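You operate a simulated robot arm through the tools that you are given. There is no shell and no other tool.

You are at the controls of a simulated robot arm. One attempt, no reset.

Task
Take the finished magazine off machine ten's unloader and reset the count display.
Fine: unloader switch to hold first, and left there; square stop shut before lifting, clamp open; onto the steel stand, strip home. Set down upright: blue-knob magazine.

It is judged by the outcome, as a careful person would: the job done as asked, and still so three seconds after it is handed in. It fails if anything else is knocked over, pushed out of place, dropped, spilled or broken.

Robot
A 7-joint arm with a two-finger parallel gripper, fixed in place. Base frame: the origin is at the foot of the arm, x ahead of it, y to its left, z up. Readings come in m, degrees, newtons and seconds.
Its first joint turns from -132.0 to 132.0 degrees. Payload 3.91 kg.
Tool frame: the origin (TCP) lies between the finger pads and is the grasp point; the fingertips stand 0.03 m ahead of it; z points along the fingers, y is the line along which they close. Largest opening 0.11 m; finger width 0.02, thickness 0.01; the body of the gripper, 0.048 by 0.112 m, starts 0.055 m behind the TCP.
Orientation is that of the tool frame in the base frame, as a unit quaternion [x, y, z, w]. With the fingers straight down and closing along the base's y, the tool's x points along the base's -x, its y along +y and its z along -z.

Tools
- The arm moves only by the tool move_arm. Its argument "commands" is one flat list of numbers, 6 for each row, row after row: the shift along the base's x, y, z in units of 100 mm (1.0 is 100 mm), then the turn, a rotation vector about the base's x, y, z in units of 45 degrees (1.0 is 45 degrees). In form: [tx, ty, tz, rx, ry, rz, tx, ty, tz, rx, ry, rz, ...]. A call has 1 to 20 rows; each row is the pose to reach, as a shift and turn from the pose commanded when the call began. "jaw" is the opening, from 0 (shut) to 1 (fully open), set as the call begins (left out, the last holds). A call with a number of a shift or a turn outside -1 to 1 is refused whole. Rows are played at 5 a second. More than 0.05 m and 8.6 degrees between two rows, or a gripper value outside its range, and nothing of the call is played. A pose out of reach is approached as far as the arm can. The call stops where the force on the tool passes 40 N (or 10 N more than at its start, if that is more) or the arm is blocked; 0.2 s more then pass. Each finger travels about 0.108 m/s and halts on what it meets, pressing with about 25 N; the grip force reading is that of the motor and also rises with nothing between the fingers. The clock runs only during rows and for 0.2 s after the last one: add rows that repeat a pose to give the fingers time. It gives the time, the measured TCP pose, the force on the tool (base axes), the opening and the grip force at its end, in the units of the frame above (readings bear some noise), with the torque about the TCP (base axes, N m) and any sound that the robot's microphone picked up.
- Cameras (640 x 400 px; columns grow to the right, rows downward): "scene" is fixed at [0.4003, 0.4995, 1.5533]; the picture's right is [-0.42, -0.91, 0.00], its down [-0.63, 0.29, -0.72] and it looks along [0.65, -0.30, -0.70] (base axes); focal length 352 px, centre (320, 200). "wrist" rides on the gripper at [0.072, 0.017, -0.103] in the tool frame; the picture's right is [-0.23, 0.97, 0.00], its down [-0.76, -0.18, -0.62] and it looks along [-0.61, -0.14, 0.78] (tool axes); focal length 222 px, centre (320, 200). There is no depth. A picture from a camera that has moved, and an enlarged one, comes with that camera's place and axes in the base frame and with its lens.
- get_image(camera): a new picture of that camera. The clock stands still meanwhile.
- zoom(camera, box): a new picture of the part [left, top, right, bottom] of that camera's present view, enlarged. The clock stands still meanwhile.
- close_job(): hands the job in; it is judged then, once.

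Places have to be worked out from the pictures, the camera data and where the tool is seen. Open the gripper and draw the arm clear of the work before you hand the job in, unless the task says otherwise.

The tools are called after "Request:" as name(argument=value, ...) on one line, values as JSON. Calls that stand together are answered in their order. move_arm: Moves the arm, as the interface text tells. Its arguments: {"type":"object","properties":{"commands":{"type":"array","items":{"type":"number"}},"jaw":{"type":"number"}},"required":["commands"]} The other tools are called the same way: get_image (camera) takes a picture; zoom (camera, box) takes an enlarged picture of a part of a camera's view; close_job () hands the job in.

At the start:

```text
clock: 0.0
tcp_pos: [0.7032, 0.1273, 1.2039]
tool_rot: [0.0, 1.0, -0.001, -0.001]
ft_force: [-0.1, -1.1, 0.1]
wrist_torque: [0.01, 0.01, 0.0]
finger_gap: 0.1099
finger_force: 0.1
```

scene: 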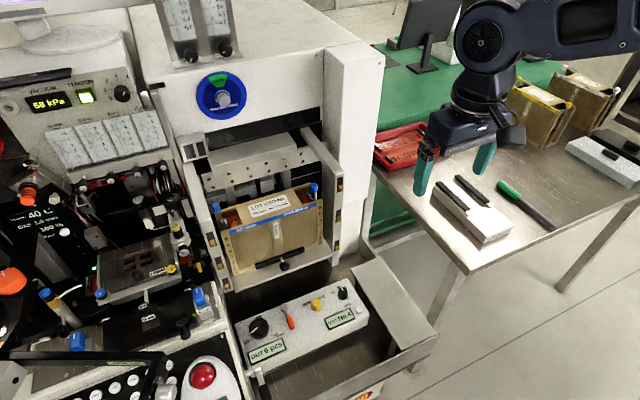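
wrist: 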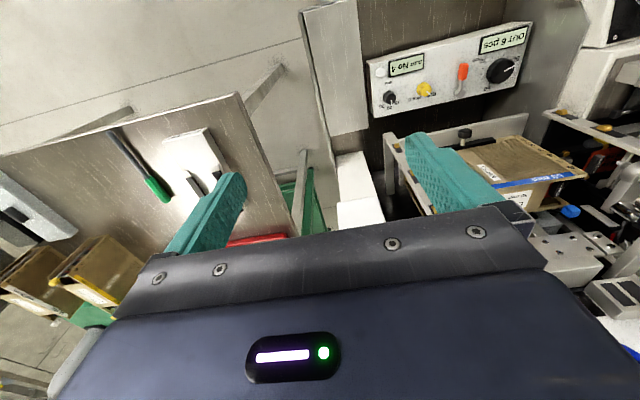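

The scene shows a magazine in the unloader, a control panel with knobs and displays, and a steel table with other items. I'll zoom in to read the labels before I move anything.

Request:
zoom(camera="scene", box=[180, 120, 360, 290])

Request:
zoom(camera="scene", box=[225, 260, 385, 380])

Request:
zoom(camera="scene", box=[370, 60, 640, 260])

Request:
zoom(camera="wrist", box=[350, 20, 600, 220])

```text
2.35 times, centred on (270, 205) of scene
camera zoom: at [0.4003, 0.4995, 1.5533], right [-0.42, -0.91, 0.0], down [-0.63, 0.29, -0.72], along [0.65, -0.3, -0.7], focal length 828 px, centre (438, 188)
```

zoom: 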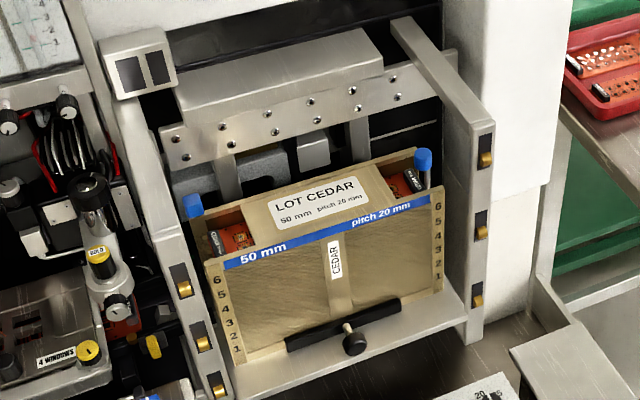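

```text
3.33 times, centred on (305, 320) of scene
camera zoom: at [0.4003, 0.4995, 1.5533], right [-0.42, -0.91, 0.0], down [-0.63, 0.29, -0.72], along [0.65, -0.3, -0.7], focal length 1173 px, centre (370, -200)
```

zoom: 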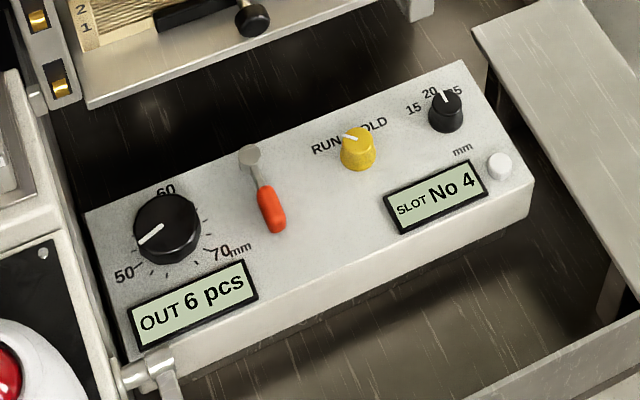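

```text
2.00 times, centred on (505, 160) of scene
camera zoom: at [0.4003, 0.4995, 1.5533], right [-0.42, -0.91, 0.0], down [-0.63, 0.29, -0.72], along [0.65, -0.3, -0.7], focal length 704 px, centre (-50, 280)
```

zoom: 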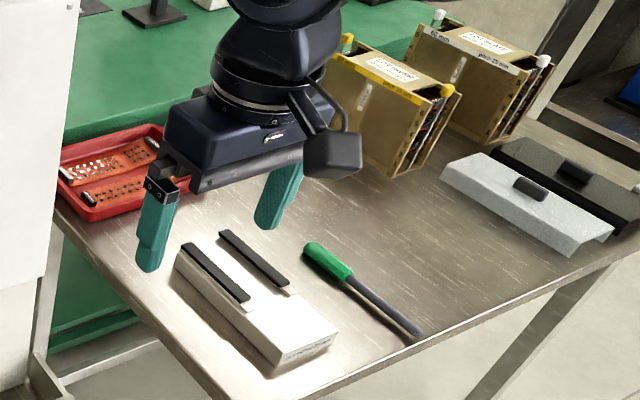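

```text
2.00 times, centred on (475, 120) of wrist
camera zoom: at [0.6313, 0.1444, 1.3068], right [0.23, 0.97, 0.0], down [0.76, -0.18, 0.62], along [0.61, -0.14, -0.78], focal length 444 px, centre (10, 360)
```

zoom: 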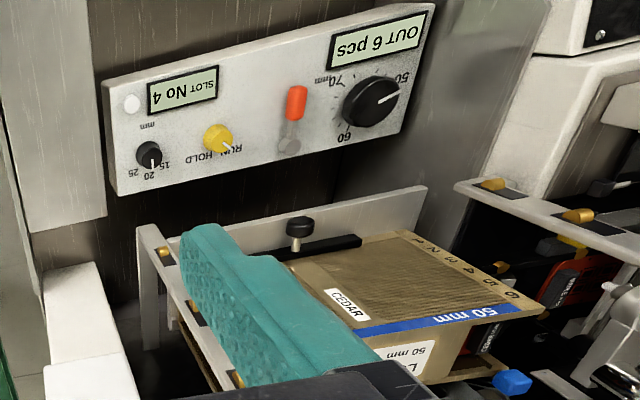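

The panel sits at about x 0.74–0.79, y 0.25–0.47, z 0.80, and the blue knobs are near (0.95, 0.48, 1.03) and (0.92, 0.27, 1.03). Next I'll zoom in on the magazine ends, the clamp and the candidate stands.

Request:
zoom(camera="scene", box=[205, 170, 285, 220])

Request:
zoom(camera="scene", box=[265, 160, 345, 210])

Request:
zoom(camera="scene", box=[420, 160, 570, 254])

Request:
zoom(camera="scene", box=[230, 220, 330, 282])

Request:
zoom(camera="scene", box=[480, 50, 640, 190])

Request:
zoom(camera="scene", box=[0, 80, 230, 400])

Request:
zoom(camera="scene", box=[100, 0, 400, 130])

```text
8.00 times, centred on (245, 195) of scene
camera zoom: at [0.4003, 0.4995, 1.5533], right [-0.42, -0.91, 0.0], down [-0.63, 0.29, -0.72], along [0.65, -0.3, -0.7], focal length 2815 px, centre (920, 240)
```

zoom: 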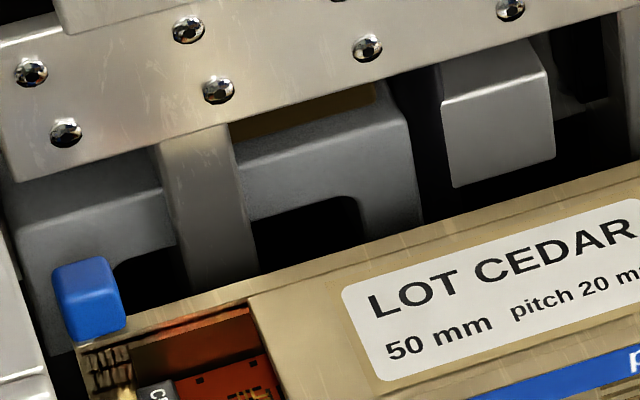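

```text
8.00 times, centred on (305, 185) of scene
camera zoom: at [0.4003, 0.4995, 1.5533], right [-0.42, -0.91, 0.0], down [-0.63, 0.29, -0.72], along [0.65, -0.3, -0.7], focal length 2815 px, centre (440, 320)
```

zoom: 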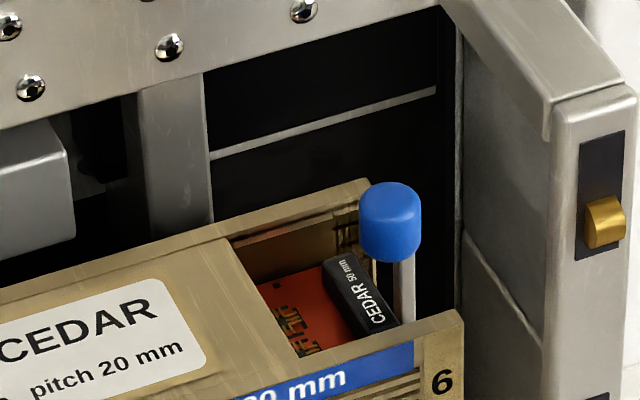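

```text
4.26 times, centred on (495, 207) of scene
camera zoom: at [0.4003, 0.4995, 1.5533], right [-0.42, -0.91, 0.0], down [-0.63, 0.29, -0.72], along [0.65, -0.3, -0.7], focal length 1498 px, centre (-425, 170)
```

zoom: 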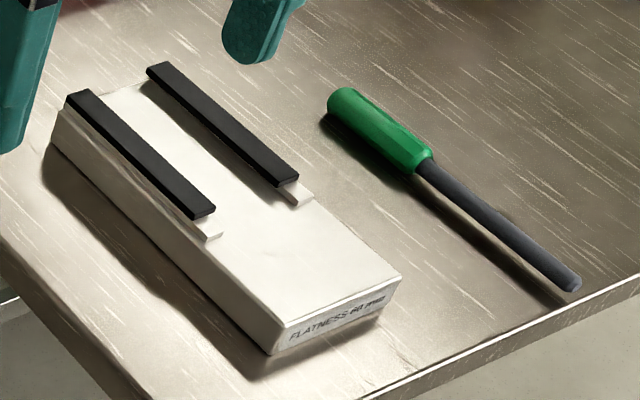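

```text
6.40 times, centred on (280, 251) of scene
camera zoom: at [0.4003, 0.4995, 1.5533], right [-0.42, -0.91, 0.0], down [-0.63, 0.29, -0.72], along [0.65, -0.3, -0.7], focal length 2252 px, centre (576, -126)
```

zoom: 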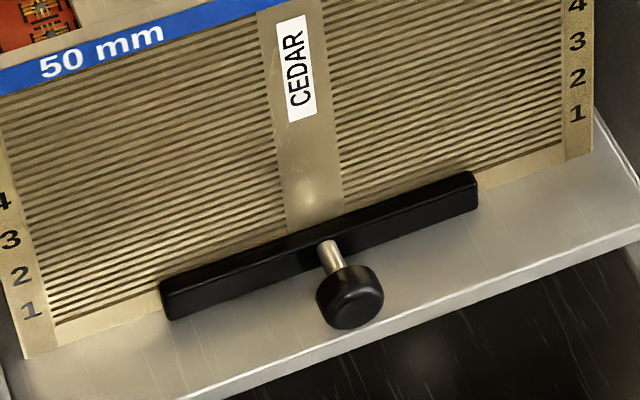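

```text
2.86 times, centred on (560, 120) of scene
camera zoom: at [0.4003, 0.4995, 1.5533], right [-0.42, -0.91, 0.0], down [-0.63, 0.29, -0.72], along [0.65, -0.3, -0.7], focal length 1006 px, centre (-366, 429)
```

zoom: 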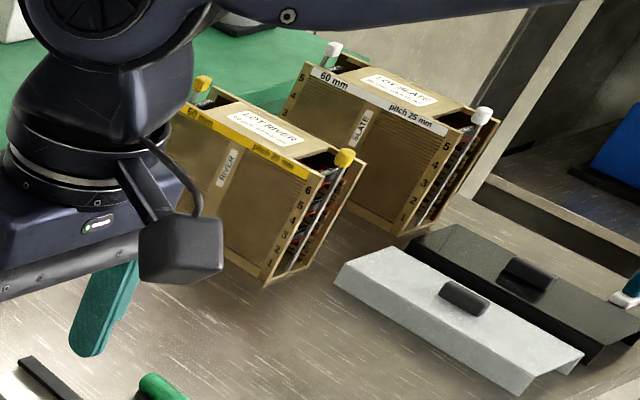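

```text
1.25 times, centred on (115, 240) of scene
camera zoom: at [0.4003, 0.4995, 1.5533], right [-0.42, -0.91, 0.0], down [-0.63, 0.29, -0.72], along [0.65, -0.3, -0.7], focal length 440 px, centre (576, 150)
```

zoom: 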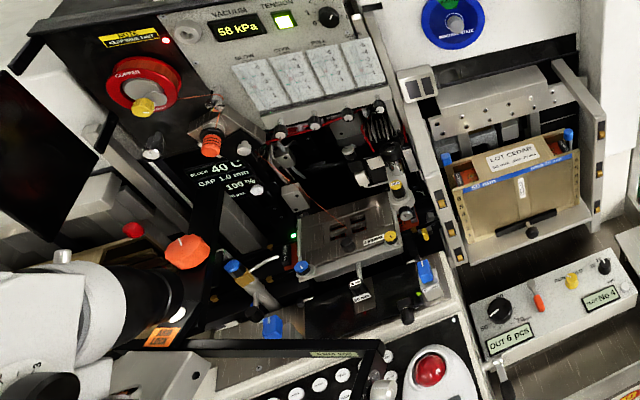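

```text
2.13 times, centred on (250, 65) of scene
camera zoom: at [0.4003, 0.4995, 1.5533], right [-0.42, -0.91, 0.0], down [-0.63, 0.29, -0.72], along [0.65, -0.3, -0.7], focal length 751 px, centre (469, 488)
```

zoom: 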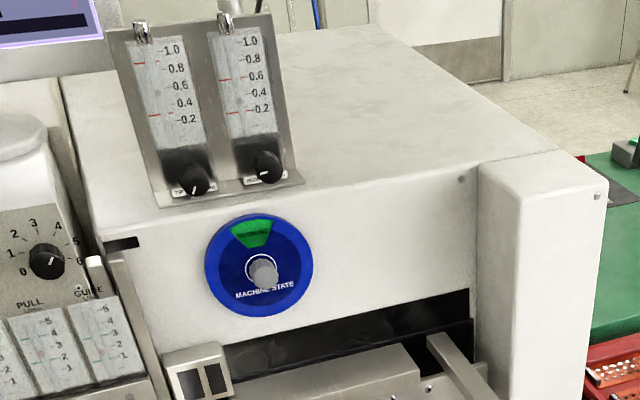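

The left blue knob is square and the right one is round on a rod, and a black clamp bar with a knob sits at the front. I'll move the wrist camera toward the magazine for a closer view, staying high.

Request:
move_arm(commands=[0, 0.33, 0.1, 0, 0, 0, 0, 0.66, 0.2, 0, 0, 0, 0, 1, 0.3, 0, 0, 0])

```text
clock: 0.8
tcp_pos: [0.7032, 0.2257, 1.2335]
tool_rot: [0.001, 1.0, 0.0, 0.0]
ft_force: [0.2, 0.1, -0.1]
wrist_torque: [0.04, -0.02, 0.0]
finger_gap: 0.1102
finger_force: 0.0
```

The arm moved cleanly to y=0.226. I'll go another 100 mm in +y and take a look.

Request:
move_arm(commands=[0, 0.33, 0.1, 0, 0, 0, 0, 0.66, 0.2, 0, 0, 0, 0, 1, 0.3, 0, 0, 0])

Request:
get_image(camera="wrist")

Request:
get_image(camera="scene")

```text
clock: 1.6
tcp_pos: [0.7024, 0.3254, 1.2616]
tool_rot: [0.001, 1.0, 0.0, 0.0]
ft_force: [0.0, -0.1, -0.4]
wrist_torque: [0.03, 0.02, -0.01]
finger_gap: 0.1099
finger_force: 0.0
```

```text
taken
camera wrist: at [0.6307, 0.3438, 1.366], right [0.23, 0.97, 0.0], down [0.76, -0.18, 0.62], along [0.61, -0.14, -0.78], focal length 222 px, centre (320, 200)
```

wrist: 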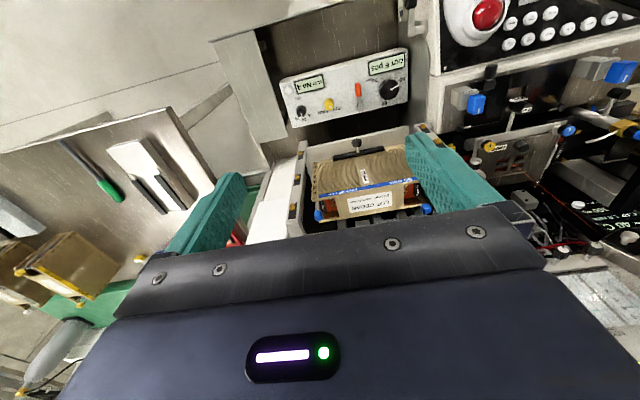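

```text
taken
```

scene: 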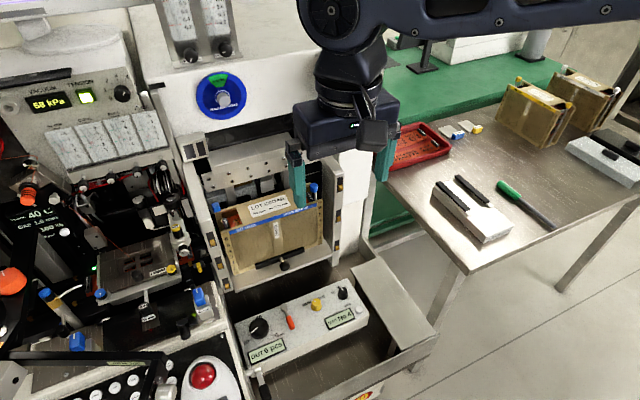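

Request:
zoom(camera="wrist", box=[280, 110, 450, 230])

Request:
zoom(camera="wrist", box=[260, 40, 420, 140])

Request:
zoom(camera="scene", box=[370, 70, 640, 260])

```text
3.33 times, centred on (365, 170) of wrist
camera zoom: at [0.6307, 0.3438, 1.366], right [0.23, 0.97, 0.0], down [0.76, -0.18, 0.62], along [0.61, -0.14, -0.78], focal length 740 px, centre (170, 300)
```

zoom: 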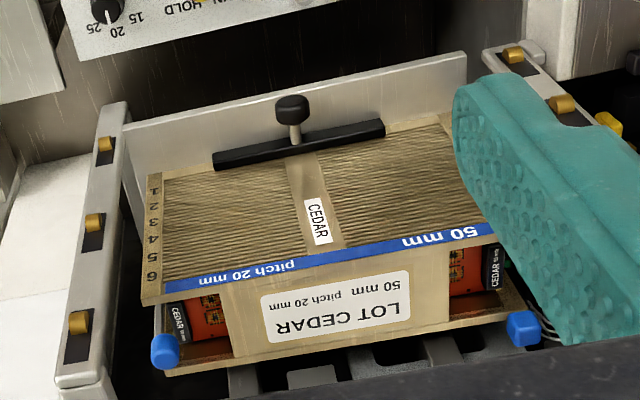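

```text
4.00 times, centred on (340, 90) of wrist
camera zoom: at [0.6307, 0.3438, 1.366], right [0.23, 0.97, 0.0], down [0.76, -0.18, 0.62], along [0.61, -0.14, -0.78], focal length 888 px, centre (240, 640)
```

zoom: 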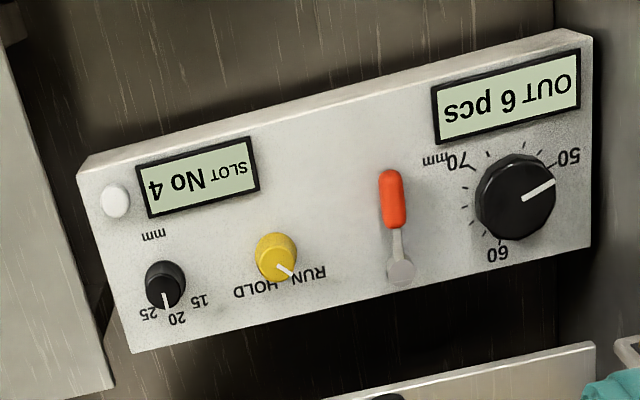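

```text
2.11 times, centred on (505, 165) of scene
camera zoom: at [0.4003, 0.4995, 1.5533], right [-0.42, -0.91, 0.0], down [-0.63, 0.29, -0.72], along [0.65, -0.3, -0.7], focal length 741 px, centre (-70, 274)
```

zoom: 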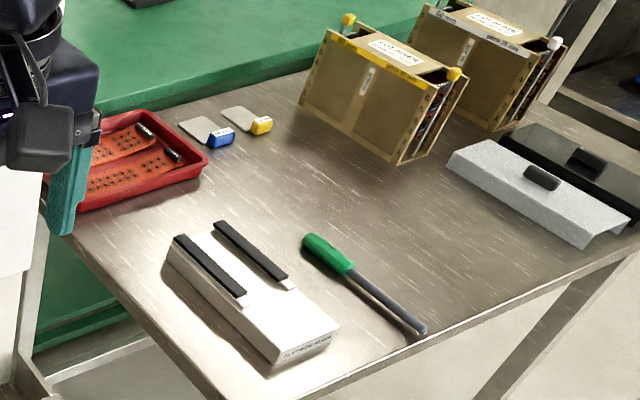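

Each knob sits on a vertical stop rod. The round one (x≈0.923) looks centred in its end, and the square one (x≈0.958) looks swung toward the back plate, so it is open. I'll turn the wrist to see the left end from the +y side.

Request:
move_arm(commands=[0, 0.16, 0, 0, 0, -0.166, 0, 0.33, 0, 0, 0, -0.333, 0, 0.5, 0, 0, 0, -0.5, 0, 0.66, 0, 0, 0, -0.666, 0, 0.83, 0, 0, 0, -0.833, 0, 1, 0, 0, 0, -1])

Request:
get_image(camera="wrist")

Request:
get_image(camera="scene")

```text
clock: 3.0
tcp_pos: [0.7039, 0.4283, 1.2643]
tool_rot: [0.385, 0.923, -0.001, 0.0]
ft_force: [-0.4, -0.5, 0.7]
wrist_torque: [0.06, 0.0, -0.02]
finger_gap: 0.11
finger_force: 0.1
```

```text
taken
camera wrist: at [0.6645, 0.4916, 1.3668], right [0.85, 0.53, 0.0], down [0.41, -0.67, 0.62], along [0.33, -0.53, -0.78], focal length 222 px, centre (320, 200)
```

wrist: 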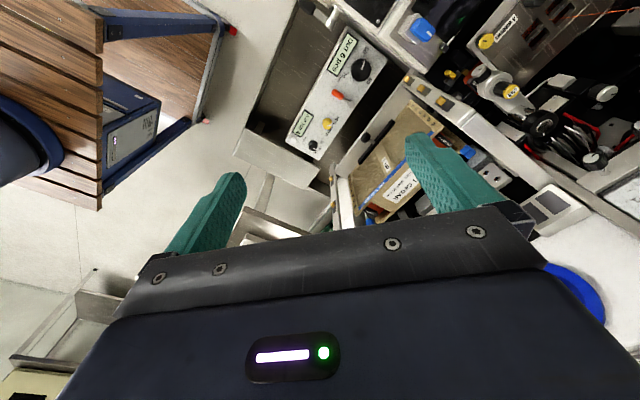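

```text
taken
```

scene: 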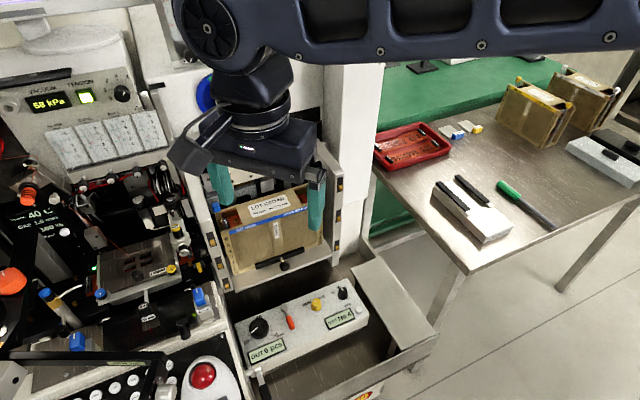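

The wrist now looks toward +x/−y. I'll carry the camera further over to see the square-knob end of the magazine.

Request:
move_arm(commands=[0.25, 0.25, 0, 0, 0, 0, 0.5, 0.5, 0, 0, 0, 0, 0.75, 0.75, 0, 0, 0, 0, 1, 1, 0, 0, 0, 0])

Request:
get_image(camera="wrist")

```text
clock: 4.0
tcp_pos: [0.8022, 0.5293, 1.2628]
tool_rot: [0.383, 0.924, 0.001, 0.0]
ft_force: [-0.9, 0.5, 0.7]
wrist_torque: [0.04, -0.02, 0.03]
finger_gap: 0.11
finger_force: 0.1
```

```text
taken
camera wrist: at [0.7635, 0.5913, 1.3668], right [0.85, 0.53, 0.0], down [0.41, -0.66, 0.62], along [0.33, -0.53, -0.78], focal length 222 px, centre (320, 200)
```

wrist: 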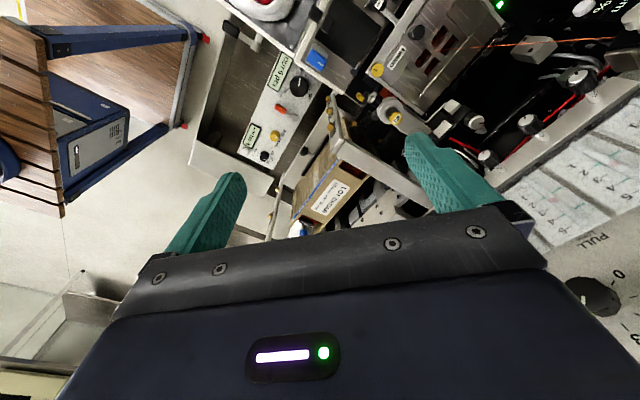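

Request:
zoom(camera="wrist", box=[270, 90, 430, 240])

Request:
zoom(camera="wrist", box=[200, 30, 330, 200])

```text
2.67 times, centred on (350, 165) of wrist
camera zoom: at [0.7635, 0.5913, 1.3668], right [0.85, 0.53, 0.0], down [0.41, -0.66, 0.62], along [0.33, -0.53, -0.78], focal length 592 px, centre (240, 293)
```

zoom: 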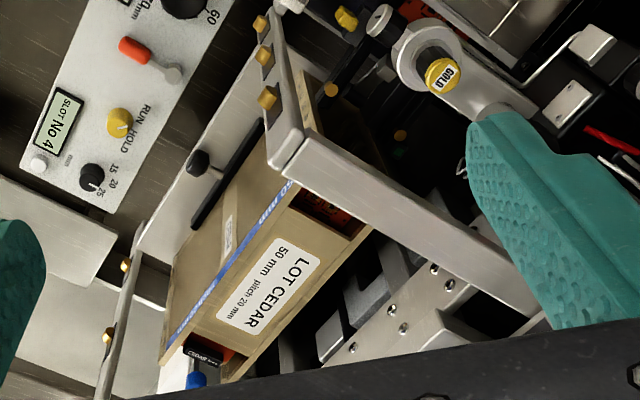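

```text
2.35 times, centred on (265, 115) of wrist
camera zoom: at [0.7635, 0.5913, 1.3668], right [0.85, 0.53, 0.0], down [0.41, -0.66, 0.62], along [0.33, -0.53, -0.78], focal length 523 px, centre (449, 400)
```

zoom: 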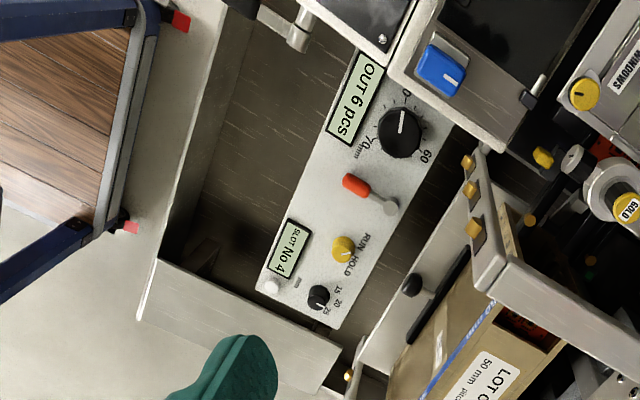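

The left side arm of the unloader hides the square knob from this angle. I'll turn back to the straight orientation and look at the magazine top from closer, above the frame.

Request:
move_arm(commands=[0, -0.1, 0, 0, 0, 0.166, 0, -0.2, 0, 0, 0, 0.333, 0, -0.3, 0, 0, 0, 0.5, 0, -0.4, 0, 0, 0, 0.666, 0, -0.45, 0, 0, 0, 0.833, 0.2, -0.5, 0, 0, 0, 1])

Request:
get_image(camera="wrist")

Request:
zoom(camera="wrist", box=[250, 100, 430, 220])

```text
clock: 5.4
tcp_pos: [0.8232, 0.4769, 1.2632]
tool_rot: [-0.001, 1.0, -0.001, 0.0]
ft_force: [-0.3, -0.1, 1.1]
wrist_torque: [-0.04, -0.02, 0.02]
finger_gap: 0.1097
finger_force: 0.0
```

```text
taken
camera wrist: at [0.7513, 0.4946, 1.3669], right [0.23, 0.97, 0.0], down [0.76, -0.18, 0.62], along [0.61, -0.14, -0.78], focal length 222 px, centre (320, 200)
```

wrist: 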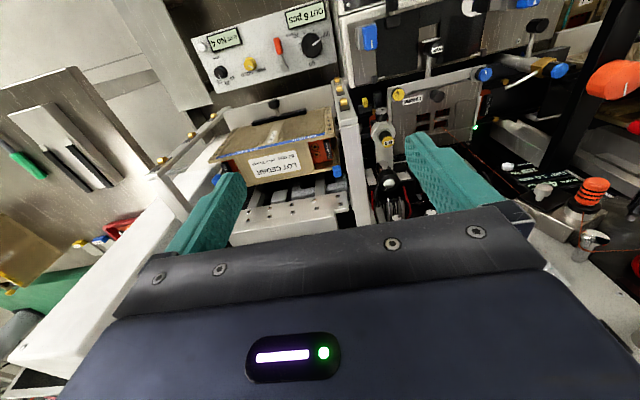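

```text
3.33 times, centred on (340, 160) of wrist
camera zoom: at [0.7513, 0.4946, 1.3669], right [0.23, 0.97, 0.0], down [0.76, -0.18, 0.62], along [0.61, -0.14, -0.78], focal length 740 px, centre (253, 333)
```

zoom: 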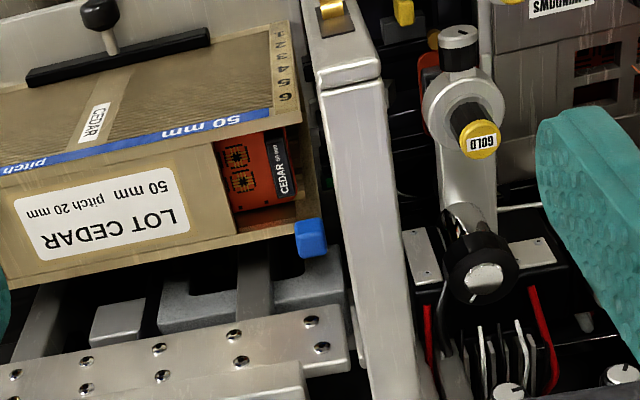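

From here the square knob is at the back-plate corner of the left end. I'll go down a bit, keeping the fingertips well above the side arm, to see the knob, its rod and the strip ends clearly.

Request:
move_arm(commands=[0.17, 0, -0.25, 0, 0, 0, 0.33, 0, -0.5, 0, 0, 0, 0.5, 0, -0.75, 0, 0, 0])

Request:
get_image(camera="wrist")

Request:
zoom(camera="wrist", box=[280, 120, 400, 215])

```text
clock: 6.2
tcp_pos: [0.8752, 0.4776, 1.1883]
tool_rot: [0.0, 1.0, 0.0, 0.001]
ft_force: [-0.2, 0.7, 0.9]
wrist_torque: [-0.04, -0.01, -0.01]
finger_gap: 0.1098
finger_force: 0.1
```

```text
taken
camera wrist: at [0.8024, 0.4946, 1.2923], right [0.23, 0.97, 0.0], down [0.76, -0.18, 0.62], along [0.61, -0.14, -0.78], focal length 222 px, centre (320, 200)
```

wrist: 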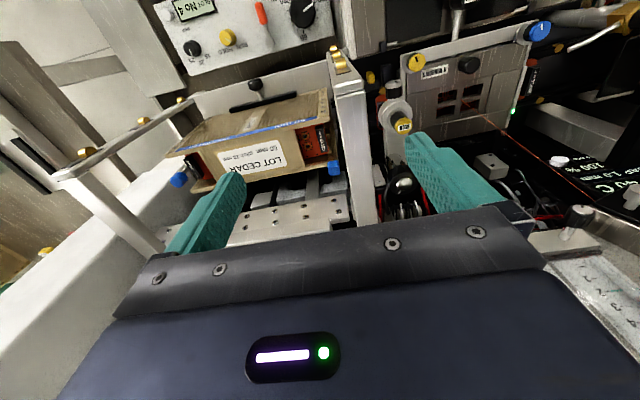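

```text
4.21 times, centred on (340, 168) of wrist
camera zoom: at [0.8024, 0.4946, 1.2923], right [0.23, 0.97, 0.0], down [0.76, -0.18, 0.62], along [0.61, -0.14, -0.78], focal length 935 px, centre (236, 337)
```

zoom: 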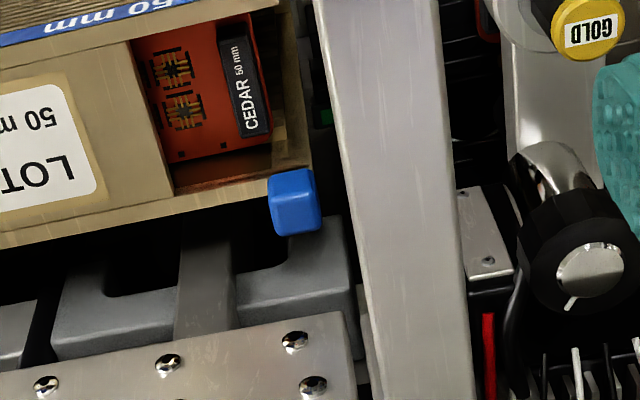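

Now I'll look at the round stop on the right end for comparison.

Request:
move_arm(commands=[0, -0.4, 0, 0, 0, 0, 0, -0.8, 0, 0, 0, 0, -0.1, -1, 0.2, 0, 0, 0])

Request:
move_arm(commands=[0.1, -0.4, -0.1, 0, 0, 0, 0.1, -0.85, -0.2, 0, 0, 0])

Request:
get_image(camera="wrist")

Request:
zoom(camera="wrist", box=[240, 100, 420, 215])

```text
clock: 7.0
tcp_pos: [0.8639, 0.3774, 1.2075]
tool_rot: [0.0, 1.0, 0.0, -0.001]
ft_force: [0.2, 0.2, -0.8]
wrist_torque: [-0.06, 0.04, -0.02]
finger_gap: 0.11
finger_force: 0.2
```

```text
clock: 7.6
tcp_pos: [0.8729, 0.2895, 1.1897]
tool_rot: [0.001, 1.0, 0.0, -0.001]
ft_force: [0.3, 1.0, -0.8]
wrist_torque: [-0.06, -0.06, 0.02]
finger_gap: 0.1101
finger_force: 0.0
```

```text
taken
camera wrist: at [0.8004, 0.3072, 1.2938], right [0.23, 0.97, 0.0], down [0.76, -0.18, 0.62], along [0.61, -0.14, -0.78], focal length 222 px, centre (320, 200)
```

wrist: 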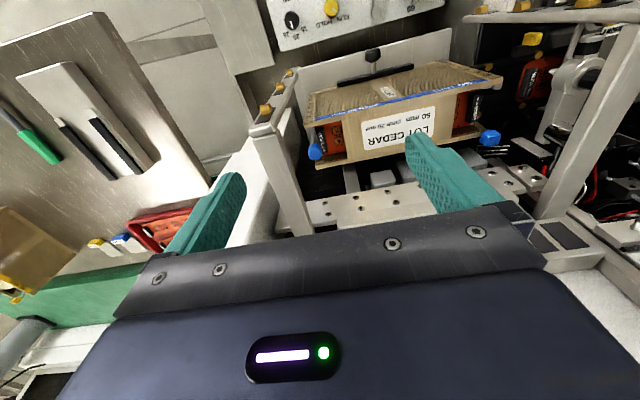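

```text
3.48 times, centred on (330, 158) of wrist
camera zoom: at [0.8004, 0.3072, 1.2938], right [0.23, 0.97, 0.0], down [0.76, -0.18, 0.62], along [0.61, -0.14, -0.78], focal length 773 px, centre (285, 348)
```

zoom: 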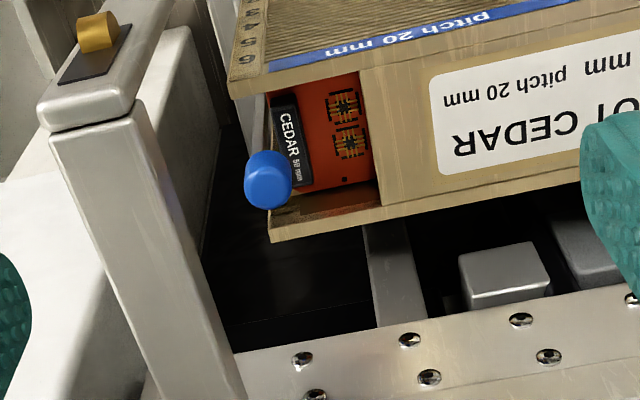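

Request:
zoom(camera="wrist", box=[430, 70, 550, 170])

Request:
zoom(camera="wrist", box=[330, 40, 450, 100])

Request:
zoom(camera="wrist", box=[0, 40, 250, 290])

```text
4.00 times, centred on (490, 120) of wrist
camera zoom: at [0.8004, 0.3072, 1.2938], right [0.23, 0.97, 0.0], down [0.76, -0.18, 0.62], along [0.61, -0.14, -0.78], focal length 888 px, centre (-360, 520)
```

zoom: 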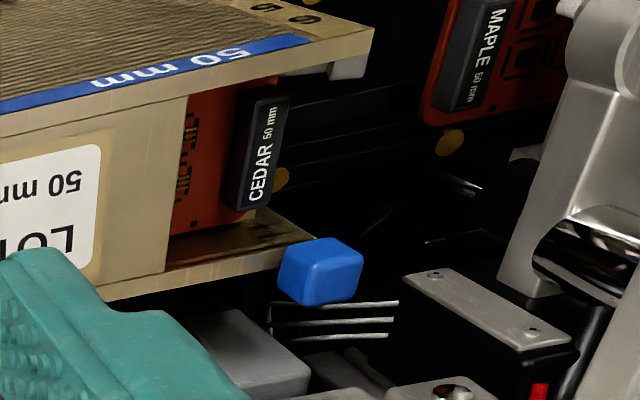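

```text
5.33 times, centred on (390, 70) of wrist
camera zoom: at [0.8004, 0.3072, 1.2938], right [0.23, 0.97, 0.0], down [0.76, -0.18, 0.62], along [0.61, -0.14, -0.78], focal length 1185 px, centre (-53, 893)
```

zoom: 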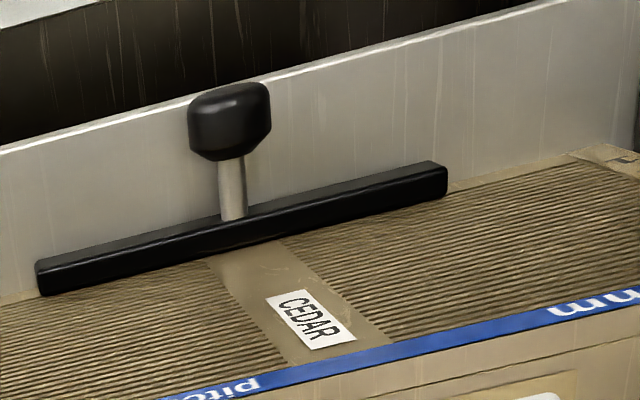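

```text
1.60 times, centred on (125, 165) of wrist
camera zoom: at [0.8004, 0.3072, 1.2938], right [0.23, 0.97, 0.0], down [0.76, -0.18, 0.62], along [0.61, -0.14, -0.78], focal length 355 px, centre (632, 256)
```

zoom: 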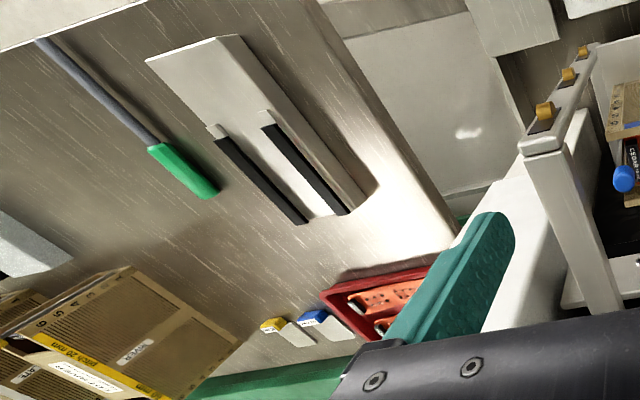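

The round stop is shut (mid-end), and the square one is open at the back-plate corner. A light grey piece also shows at the left end under the front plate, which could be a protruding strip. I'll view that end from the +y side under the side bar, moving in at a safe height.

Request:
move_arm(commands=[0, 0.33, 0.3, 0, 0, -0.15, 0, 0.66, 0.6, 0, 0, -0.3, 0, 1, 0.75, 0, 0, -0.45])

Request:
move_arm(commands=[0, 0.33, 0, 0, 0, -0.15, 0, 0.66, 0, 0, 0, -0.3, 0, 1, 0, 0, 0, -0.45])

Request:
move_arm(commands=[0, 0.33, 0, 0, 0, -0.15, 0, 0.66, 0, 0, 0, -0.3, 0, 1, 0, 0, 0, -0.45])

Request:
get_image(camera="wrist")

Request:
get_image(camera="scene")

```text
clock: 8.4
tcp_pos: [0.8728, 0.3924, 1.2648]
tool_rot: [0.177, 0.984, 0.0, 0.0]
ft_force: [0.8, 0.3, 1.3]
wrist_torque: [0.05, 0.03, -0.03]
finger_gap: 0.1101
finger_force: 0.1
```

```text
clock: 9.2
tcp_pos: [0.8756, 0.4931, 1.2654]
tool_rot: [0.348, 0.938, 0.001, 0.0]
ft_force: [0.2, -1.9, 0.2]
wrist_torque: [0.04, -0.01, 0.0]
finger_gap: 0.1103
finger_force: 0.1
```

```text
clock: 10.0
tcp_pos: [0.8534, 0.5532, 1.2595]
tool_rot: [0.467, 0.884, 0.0, 0.0]
ft_force: [0.1, -0.4, 0.8]
wrist_torque: [0.02, -0.04, 0.01]
finger_gap: 0.1098
finger_force: 0.2
out of reach, approached as far as the arm can: row 2, 3
```

```text
taken
camera wrist: at [0.8275, 0.6224, 1.3631], right [0.93, 0.36, 0.0], down [0.28, -0.73, 0.62], along [0.22, -0.58, -0.78], focal length 222 px, centre (320, 200)
```

wrist: 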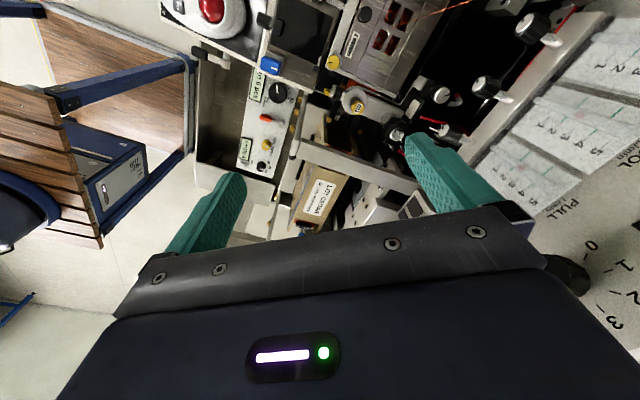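

```text
taken
```

scene: 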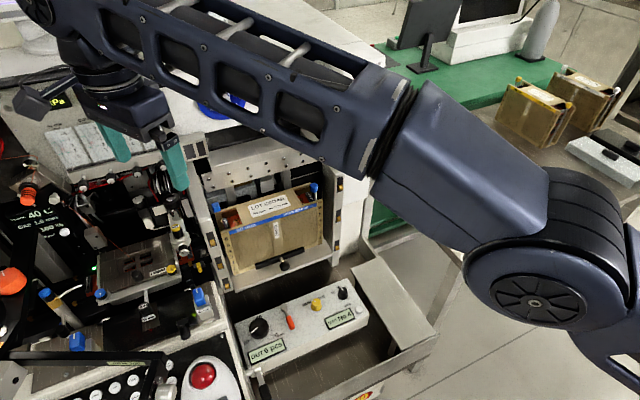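

The arm's reach ends near r≈1.02 m with the tool straight down, so I'll have to lean the tool outward for the square knob. Now I'll zoom this side view.

Request:
zoom(camera="wrist", box=[260, 110, 430, 240])

Request:
zoom(camera="wrist", box=[290, 120, 370, 180])

```text
3.08 times, centred on (345, 175) of wrist
camera zoom: at [0.8275, 0.6224, 1.3631], right [0.93, 0.36, 0.0], down [0.28, -0.73, 0.62], along [0.22, -0.58, -0.78], focal length 684 px, centre (243, 277)
```

zoom: 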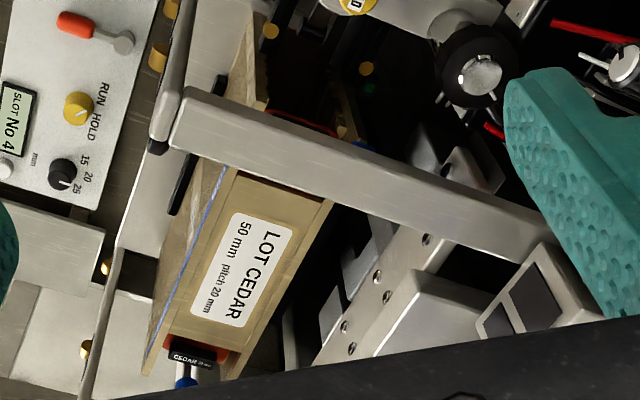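

```text
6.67 times, centred on (330, 150) of wrist
camera zoom: at [0.8275, 0.6224, 1.3631], right [0.93, 0.36, 0.0], down [0.28, -0.73, 0.62], along [0.22, -0.58, -0.78], focal length 1481 px, centre (253, 533)
```

zoom: 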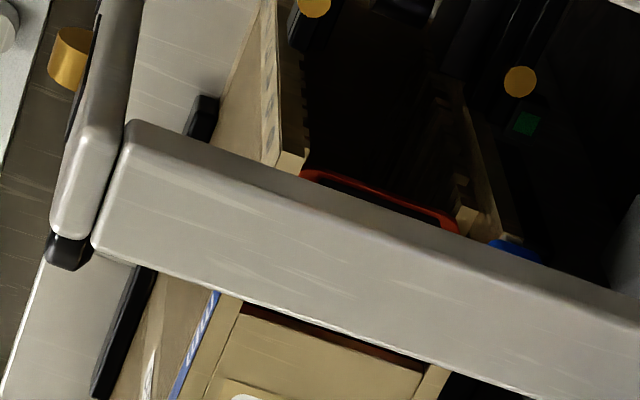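

The strip edge at this end looks about flush, but I want a lower view from the side to be certain. I'll back off in x, drop a little and tilt the camera up slightly.

Request:
move_arm(commands=[-0.2, 0, -0.2, 0, 0, 0, -0.4, 0.05, -0.45, -0.1, -0.04, 0, -0.4, 0.1, -0.7, -0.2, -0.08, 0, -0.4, 0.15, -0.9, -0.311, -0.118, 0])

Request:
get_image(camera="wrist")

Request:
zoom(camera="wrist", box=[260, 80, 430, 220])

```text
clock: 11.0
tcp_pos: [0.8132, 0.5667, 1.1693]
tool_rot: [0.464, 0.876, -0.086, 0.098]
ft_force: [0.2, -0.4, 0.4]
wrist_torque: [0.03, 0.0, 0.04]
finger_gap: 0.1097
finger_force: 0.0
```

```text
taken
camera wrist: at [0.7786, 0.6585, 1.2502], right [0.93, 0.36, 0.0], down [0.21, -0.55, 0.8], along [0.29, -0.75, -0.59], focal length 222 px, centre (320, 200)
```

wrist: 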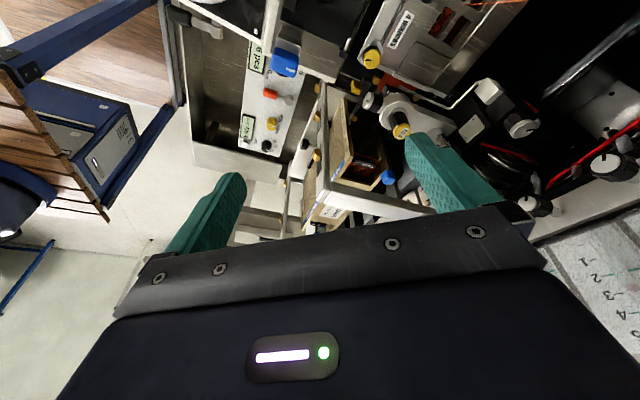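

```text
2.86 times, centred on (345, 150) of wrist
camera zoom: at [0.7786, 0.6585, 1.2502], right [0.93, 0.36, 0.0], down [0.21, -0.55, 0.8], along [0.29, -0.75, -0.59], focal length 635 px, centre (249, 343)
```

zoom: 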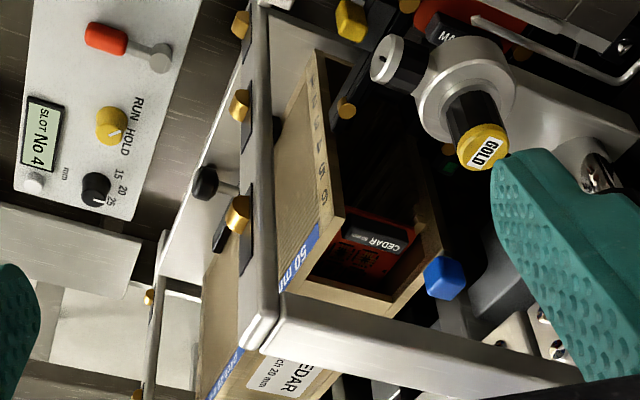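

Request:
zoom(camera="wrist", box=[330, 90, 410, 190])

Request:
zoom(camera="wrist", box=[200, 20, 330, 180])

```text
4.00 times, centred on (370, 140) of wrist
camera zoom: at [0.7786, 0.6585, 1.2502], right [0.93, 0.36, 0.0], down [0.21, -0.55, 0.8], along [0.29, -0.75, -0.59], focal length 888 px, centre (120, 440)
```

zoom: 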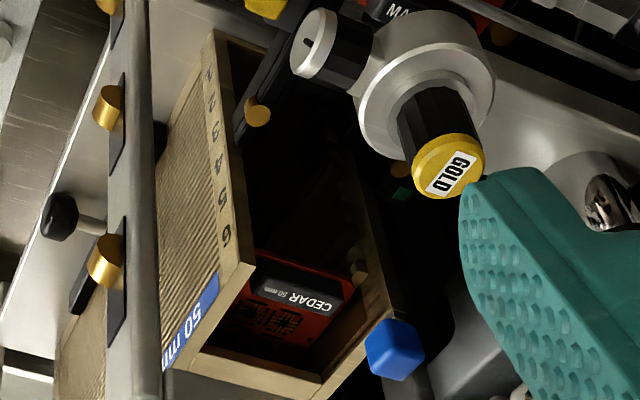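

```text
2.50 times, centred on (265, 100) of wrist
camera zoom: at [0.7786, 0.6585, 1.2502], right [0.93, 0.36, 0.0], down [0.21, -0.55, 0.8], along [0.29, -0.75, -0.59], focal length 555 px, centre (458, 450)
```

zoom: 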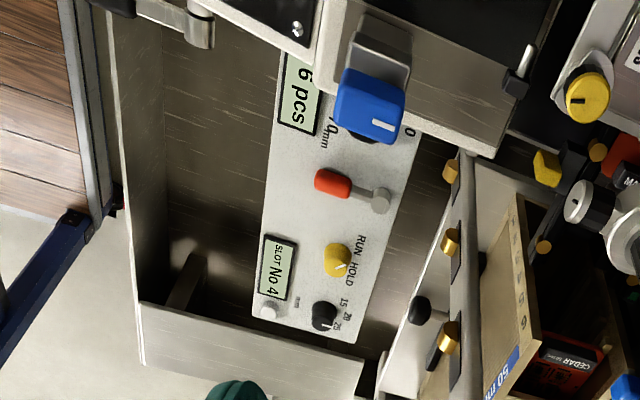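

This view is clear. The square stop is open, standing clear of the left end, the slot-6 strip looks flush, and panel knobs already match 50 mm / 20 mm. I'll undo the tilt and turn, and go to the front to look closely at the clamp and the panel controls.

Request:
move_arm(commands=[-0.3, -0.1, 0.2, 0.15, 0.06, 0, -0.6, -0.3, 0.3, 0.311, 0.118, 0])

Request:
move_arm(commands=[-0.1, -0.16, 0, 0, 0, 0.18, -0.2, -0.33, 0, 0, 0, 0.36, -0.25, -0.5, 0, 0, 0, 0.54, -0.25, -0.66, 0, 0, 0, 0.72, -0.25, -0.83, -0.2, 0, 0, 0.86, -0.25, -1, -0.4, 0, 0, 1])

Request:
move_arm(commands=[0, -0.2, -0.3, 0, 0, 0.12, 0, -0.5, -0.7, 0, 0, 0.238])

Request:
get_image(camera="wrist")

```text
clock: 11.6
tcp_pos: [0.754, 0.5373, 1.1953]
tool_rot: [0.467, 0.884, 0.0, -0.001]
ft_force: [0.2, 1.0, -1.5]
wrist_torque: [-0.06, -0.02, -0.03]
finger_gap: 0.11
finger_force: 0.1
```

```text
clock: 13.0
tcp_pos: [0.7289, 0.4364, 1.16]
tool_rot: [0.093, 0.996, 0.0, 0.0]
ft_force: [0.0, 0.6, 0.5]
wrist_torque: [-0.02, -0.02, -0.04]
finger_gap: 0.1101
finger_force: 0.0
```

```text
clock: 13.6
tcp_pos: [0.728, 0.3879, 1.0899]
tool_rot: [-0.001, 1.0, 0.0, 0.0]
ft_force: [-0.5, 0.0, 0.4]
wrist_torque: [-0.01, -0.01, 0.06]
finger_gap: 0.1098
finger_force: 0.1
```

```text
taken
camera wrist: at [0.6559, 0.4048, 1.1939], right [0.23, 0.97, 0.0], down [0.76, -0.18, 0.62], along [0.61, -0.14, -0.78], focal length 222 px, centre (320, 200)
```

wrist: 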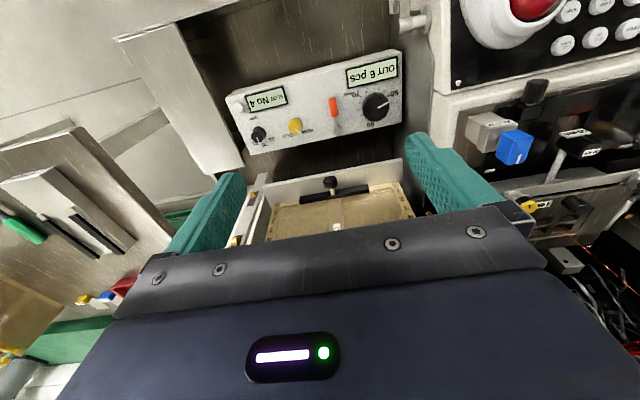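

Request:
zoom(camera="wrist", box=[220, 50, 420, 160])

Request:
zoom(camera="wrist", box=[250, 150, 430, 240])

Request:
zoom(camera="scene", box=[225, 260, 375, 370])

Request:
zoom(camera="wrist", box=[0, 120, 190, 240])

```text
3.20 times, centred on (320, 105) of wrist
camera zoom: at [0.6559, 0.4048, 1.1939], right [0.23, 0.97, 0.0], down [0.76, -0.18, 0.62], along [0.61, -0.14, -0.78], focal length 711 px, centre (320, 504)
```

zoom: 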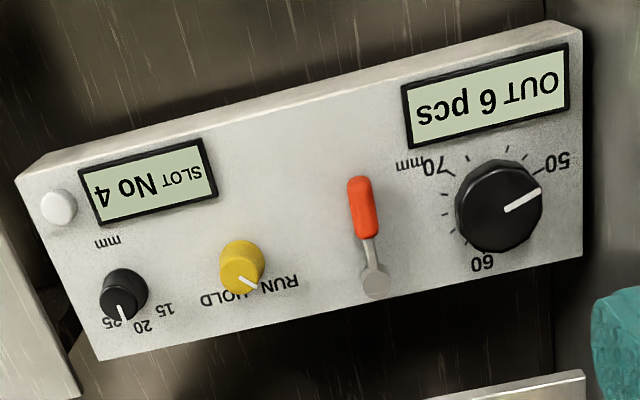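

```text
3.56 times, centred on (340, 195) of wrist
camera zoom: at [0.6559, 0.4048, 1.1939], right [0.23, 0.97, 0.0], down [0.76, -0.18, 0.62], along [0.61, -0.14, -0.78], focal length 790 px, centre (249, 218)
```

zoom: 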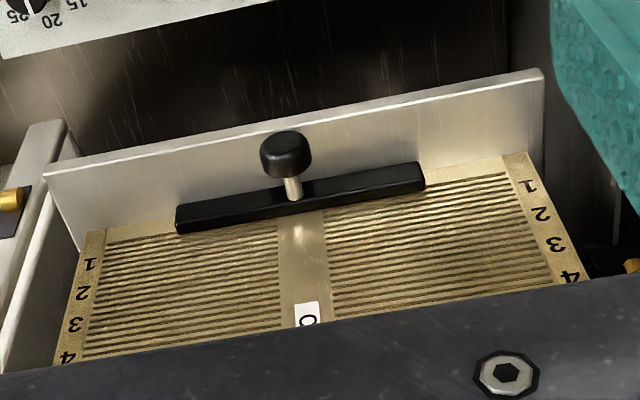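

```text
3.64 times, centred on (300, 315) of scene
camera zoom: at [0.4003, 0.4995, 1.5533], right [-0.42, -0.91, 0.0], down [-0.63, 0.29, -0.72], along [0.65, -0.3, -0.7], focal length 1280 px, centre (393, -218)
```

zoom: 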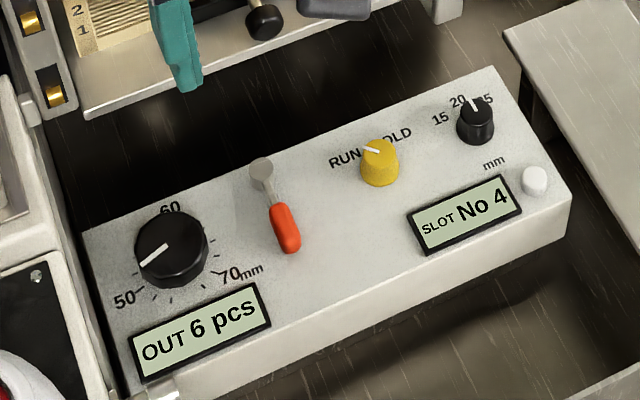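

```text
3.33 times, centred on (95, 180) of wrist
camera zoom: at [0.6559, 0.4048, 1.1939], right [0.23, 0.97, 0.0], down [0.76, -0.18, 0.62], along [0.61, -0.14, -0.78], focal length 740 px, centre (1070, 267)
```

zoom: 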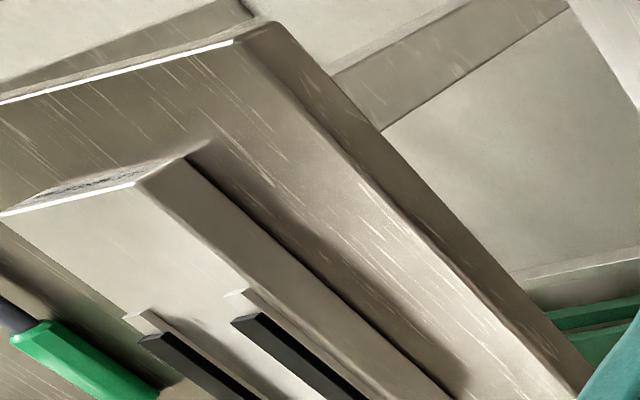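

The RUN/HOLD knob points to RUN, and the clamp is a black bar with a knob on the shelf in front of the magazine. Before acting, I'll inspect the flat steel plate beside the panel and the table side to identify the "steel stand".

Request:
zoom(camera="scene", box=[320, 230, 480, 400])

Request:
zoom(camera="scene", box=[225, 330, 445, 400])

Request:
move_arm(commands=[0, -0.33, 0.33, 0, 0, 0, 0, -0.66, 0.66, 0, 0, 0, 0, -1, 1, 0, 0, 0])

Request:
move_arm(commands=[0, -0.45, 0, 0, 0, 0, 0, -0.9, 0, 0, 0, 0])

Request:
move_arm(commands=[0, -0.45, 0, 0, 0, 0, 0, -0.9, 0, 0, 0, 0])

Request:
get_image(camera="wrist")

```text
2.35 times, centred on (400, 315) of scene
camera zoom: at [0.4003, 0.4995, 1.5533], right [-0.42, -0.91, 0.0], down [-0.63, 0.29, -0.72], along [0.65, -0.3, -0.7], focal length 828 px, centre (132, -71)
```

zoom: 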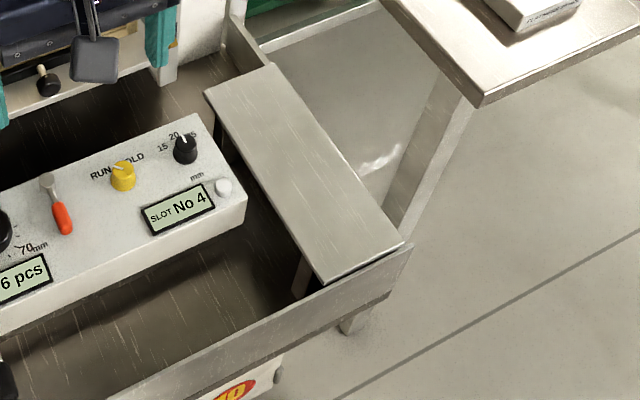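

```text
2.91 times, centred on (335, 365) of scene
camera zoom: at [0.4003, 0.4995, 1.5533], right [-0.42, -0.91, 0.0], down [-0.63, 0.29, -0.72], along [0.65, -0.3, -0.7], focal length 1024 px, centre (276, -280)
```

zoom: 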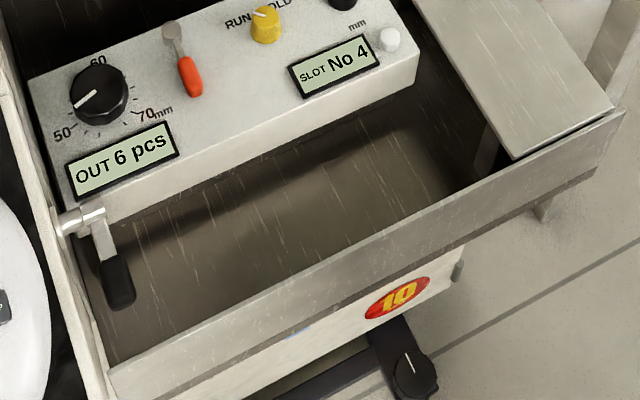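

```text
clock: 14.4
tcp_pos: [0.7293, 0.2876, 1.1905]
tool_rot: [-0.001, 1.0, -0.001, 0.0]
ft_force: [0.1, 0.9, -1.3]
wrist_torque: [-0.08, 0.02, 0.0]
finger_gap: 0.11
finger_force: 0.0
```

```text
clock: 15.0
tcp_pos: [0.7302, 0.1961, 1.1883]
tool_rot: [0.0, 1.0, 0.0, -0.001]
ft_force: [0.2, 0.5, -0.8]
wrist_torque: [-0.06, -0.01, -0.02]
finger_gap: 0.11
finger_force: 0.1
```

```text
clock: 15.6
tcp_pos: [0.7308, 0.1088, 1.1904]
tool_rot: [-0.001, 1.0, 0.0, 0.0]
ft_force: [0.2, 0.9, -0.4]
wrist_torque: [-0.01, 0.0, 0.0]
finger_gap: 0.11
finger_force: 0.1
```

```text
taken
camera wrist: at [0.6583, 0.1256, 1.2947], right [0.23, 0.97, 0.0], down [0.76, -0.18, 0.62], along [0.61, -0.14, -0.78], focal length 222 px, centre (320, 200)
```

wrist: 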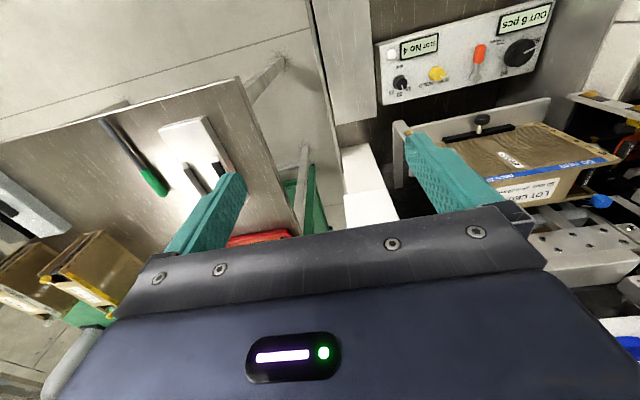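

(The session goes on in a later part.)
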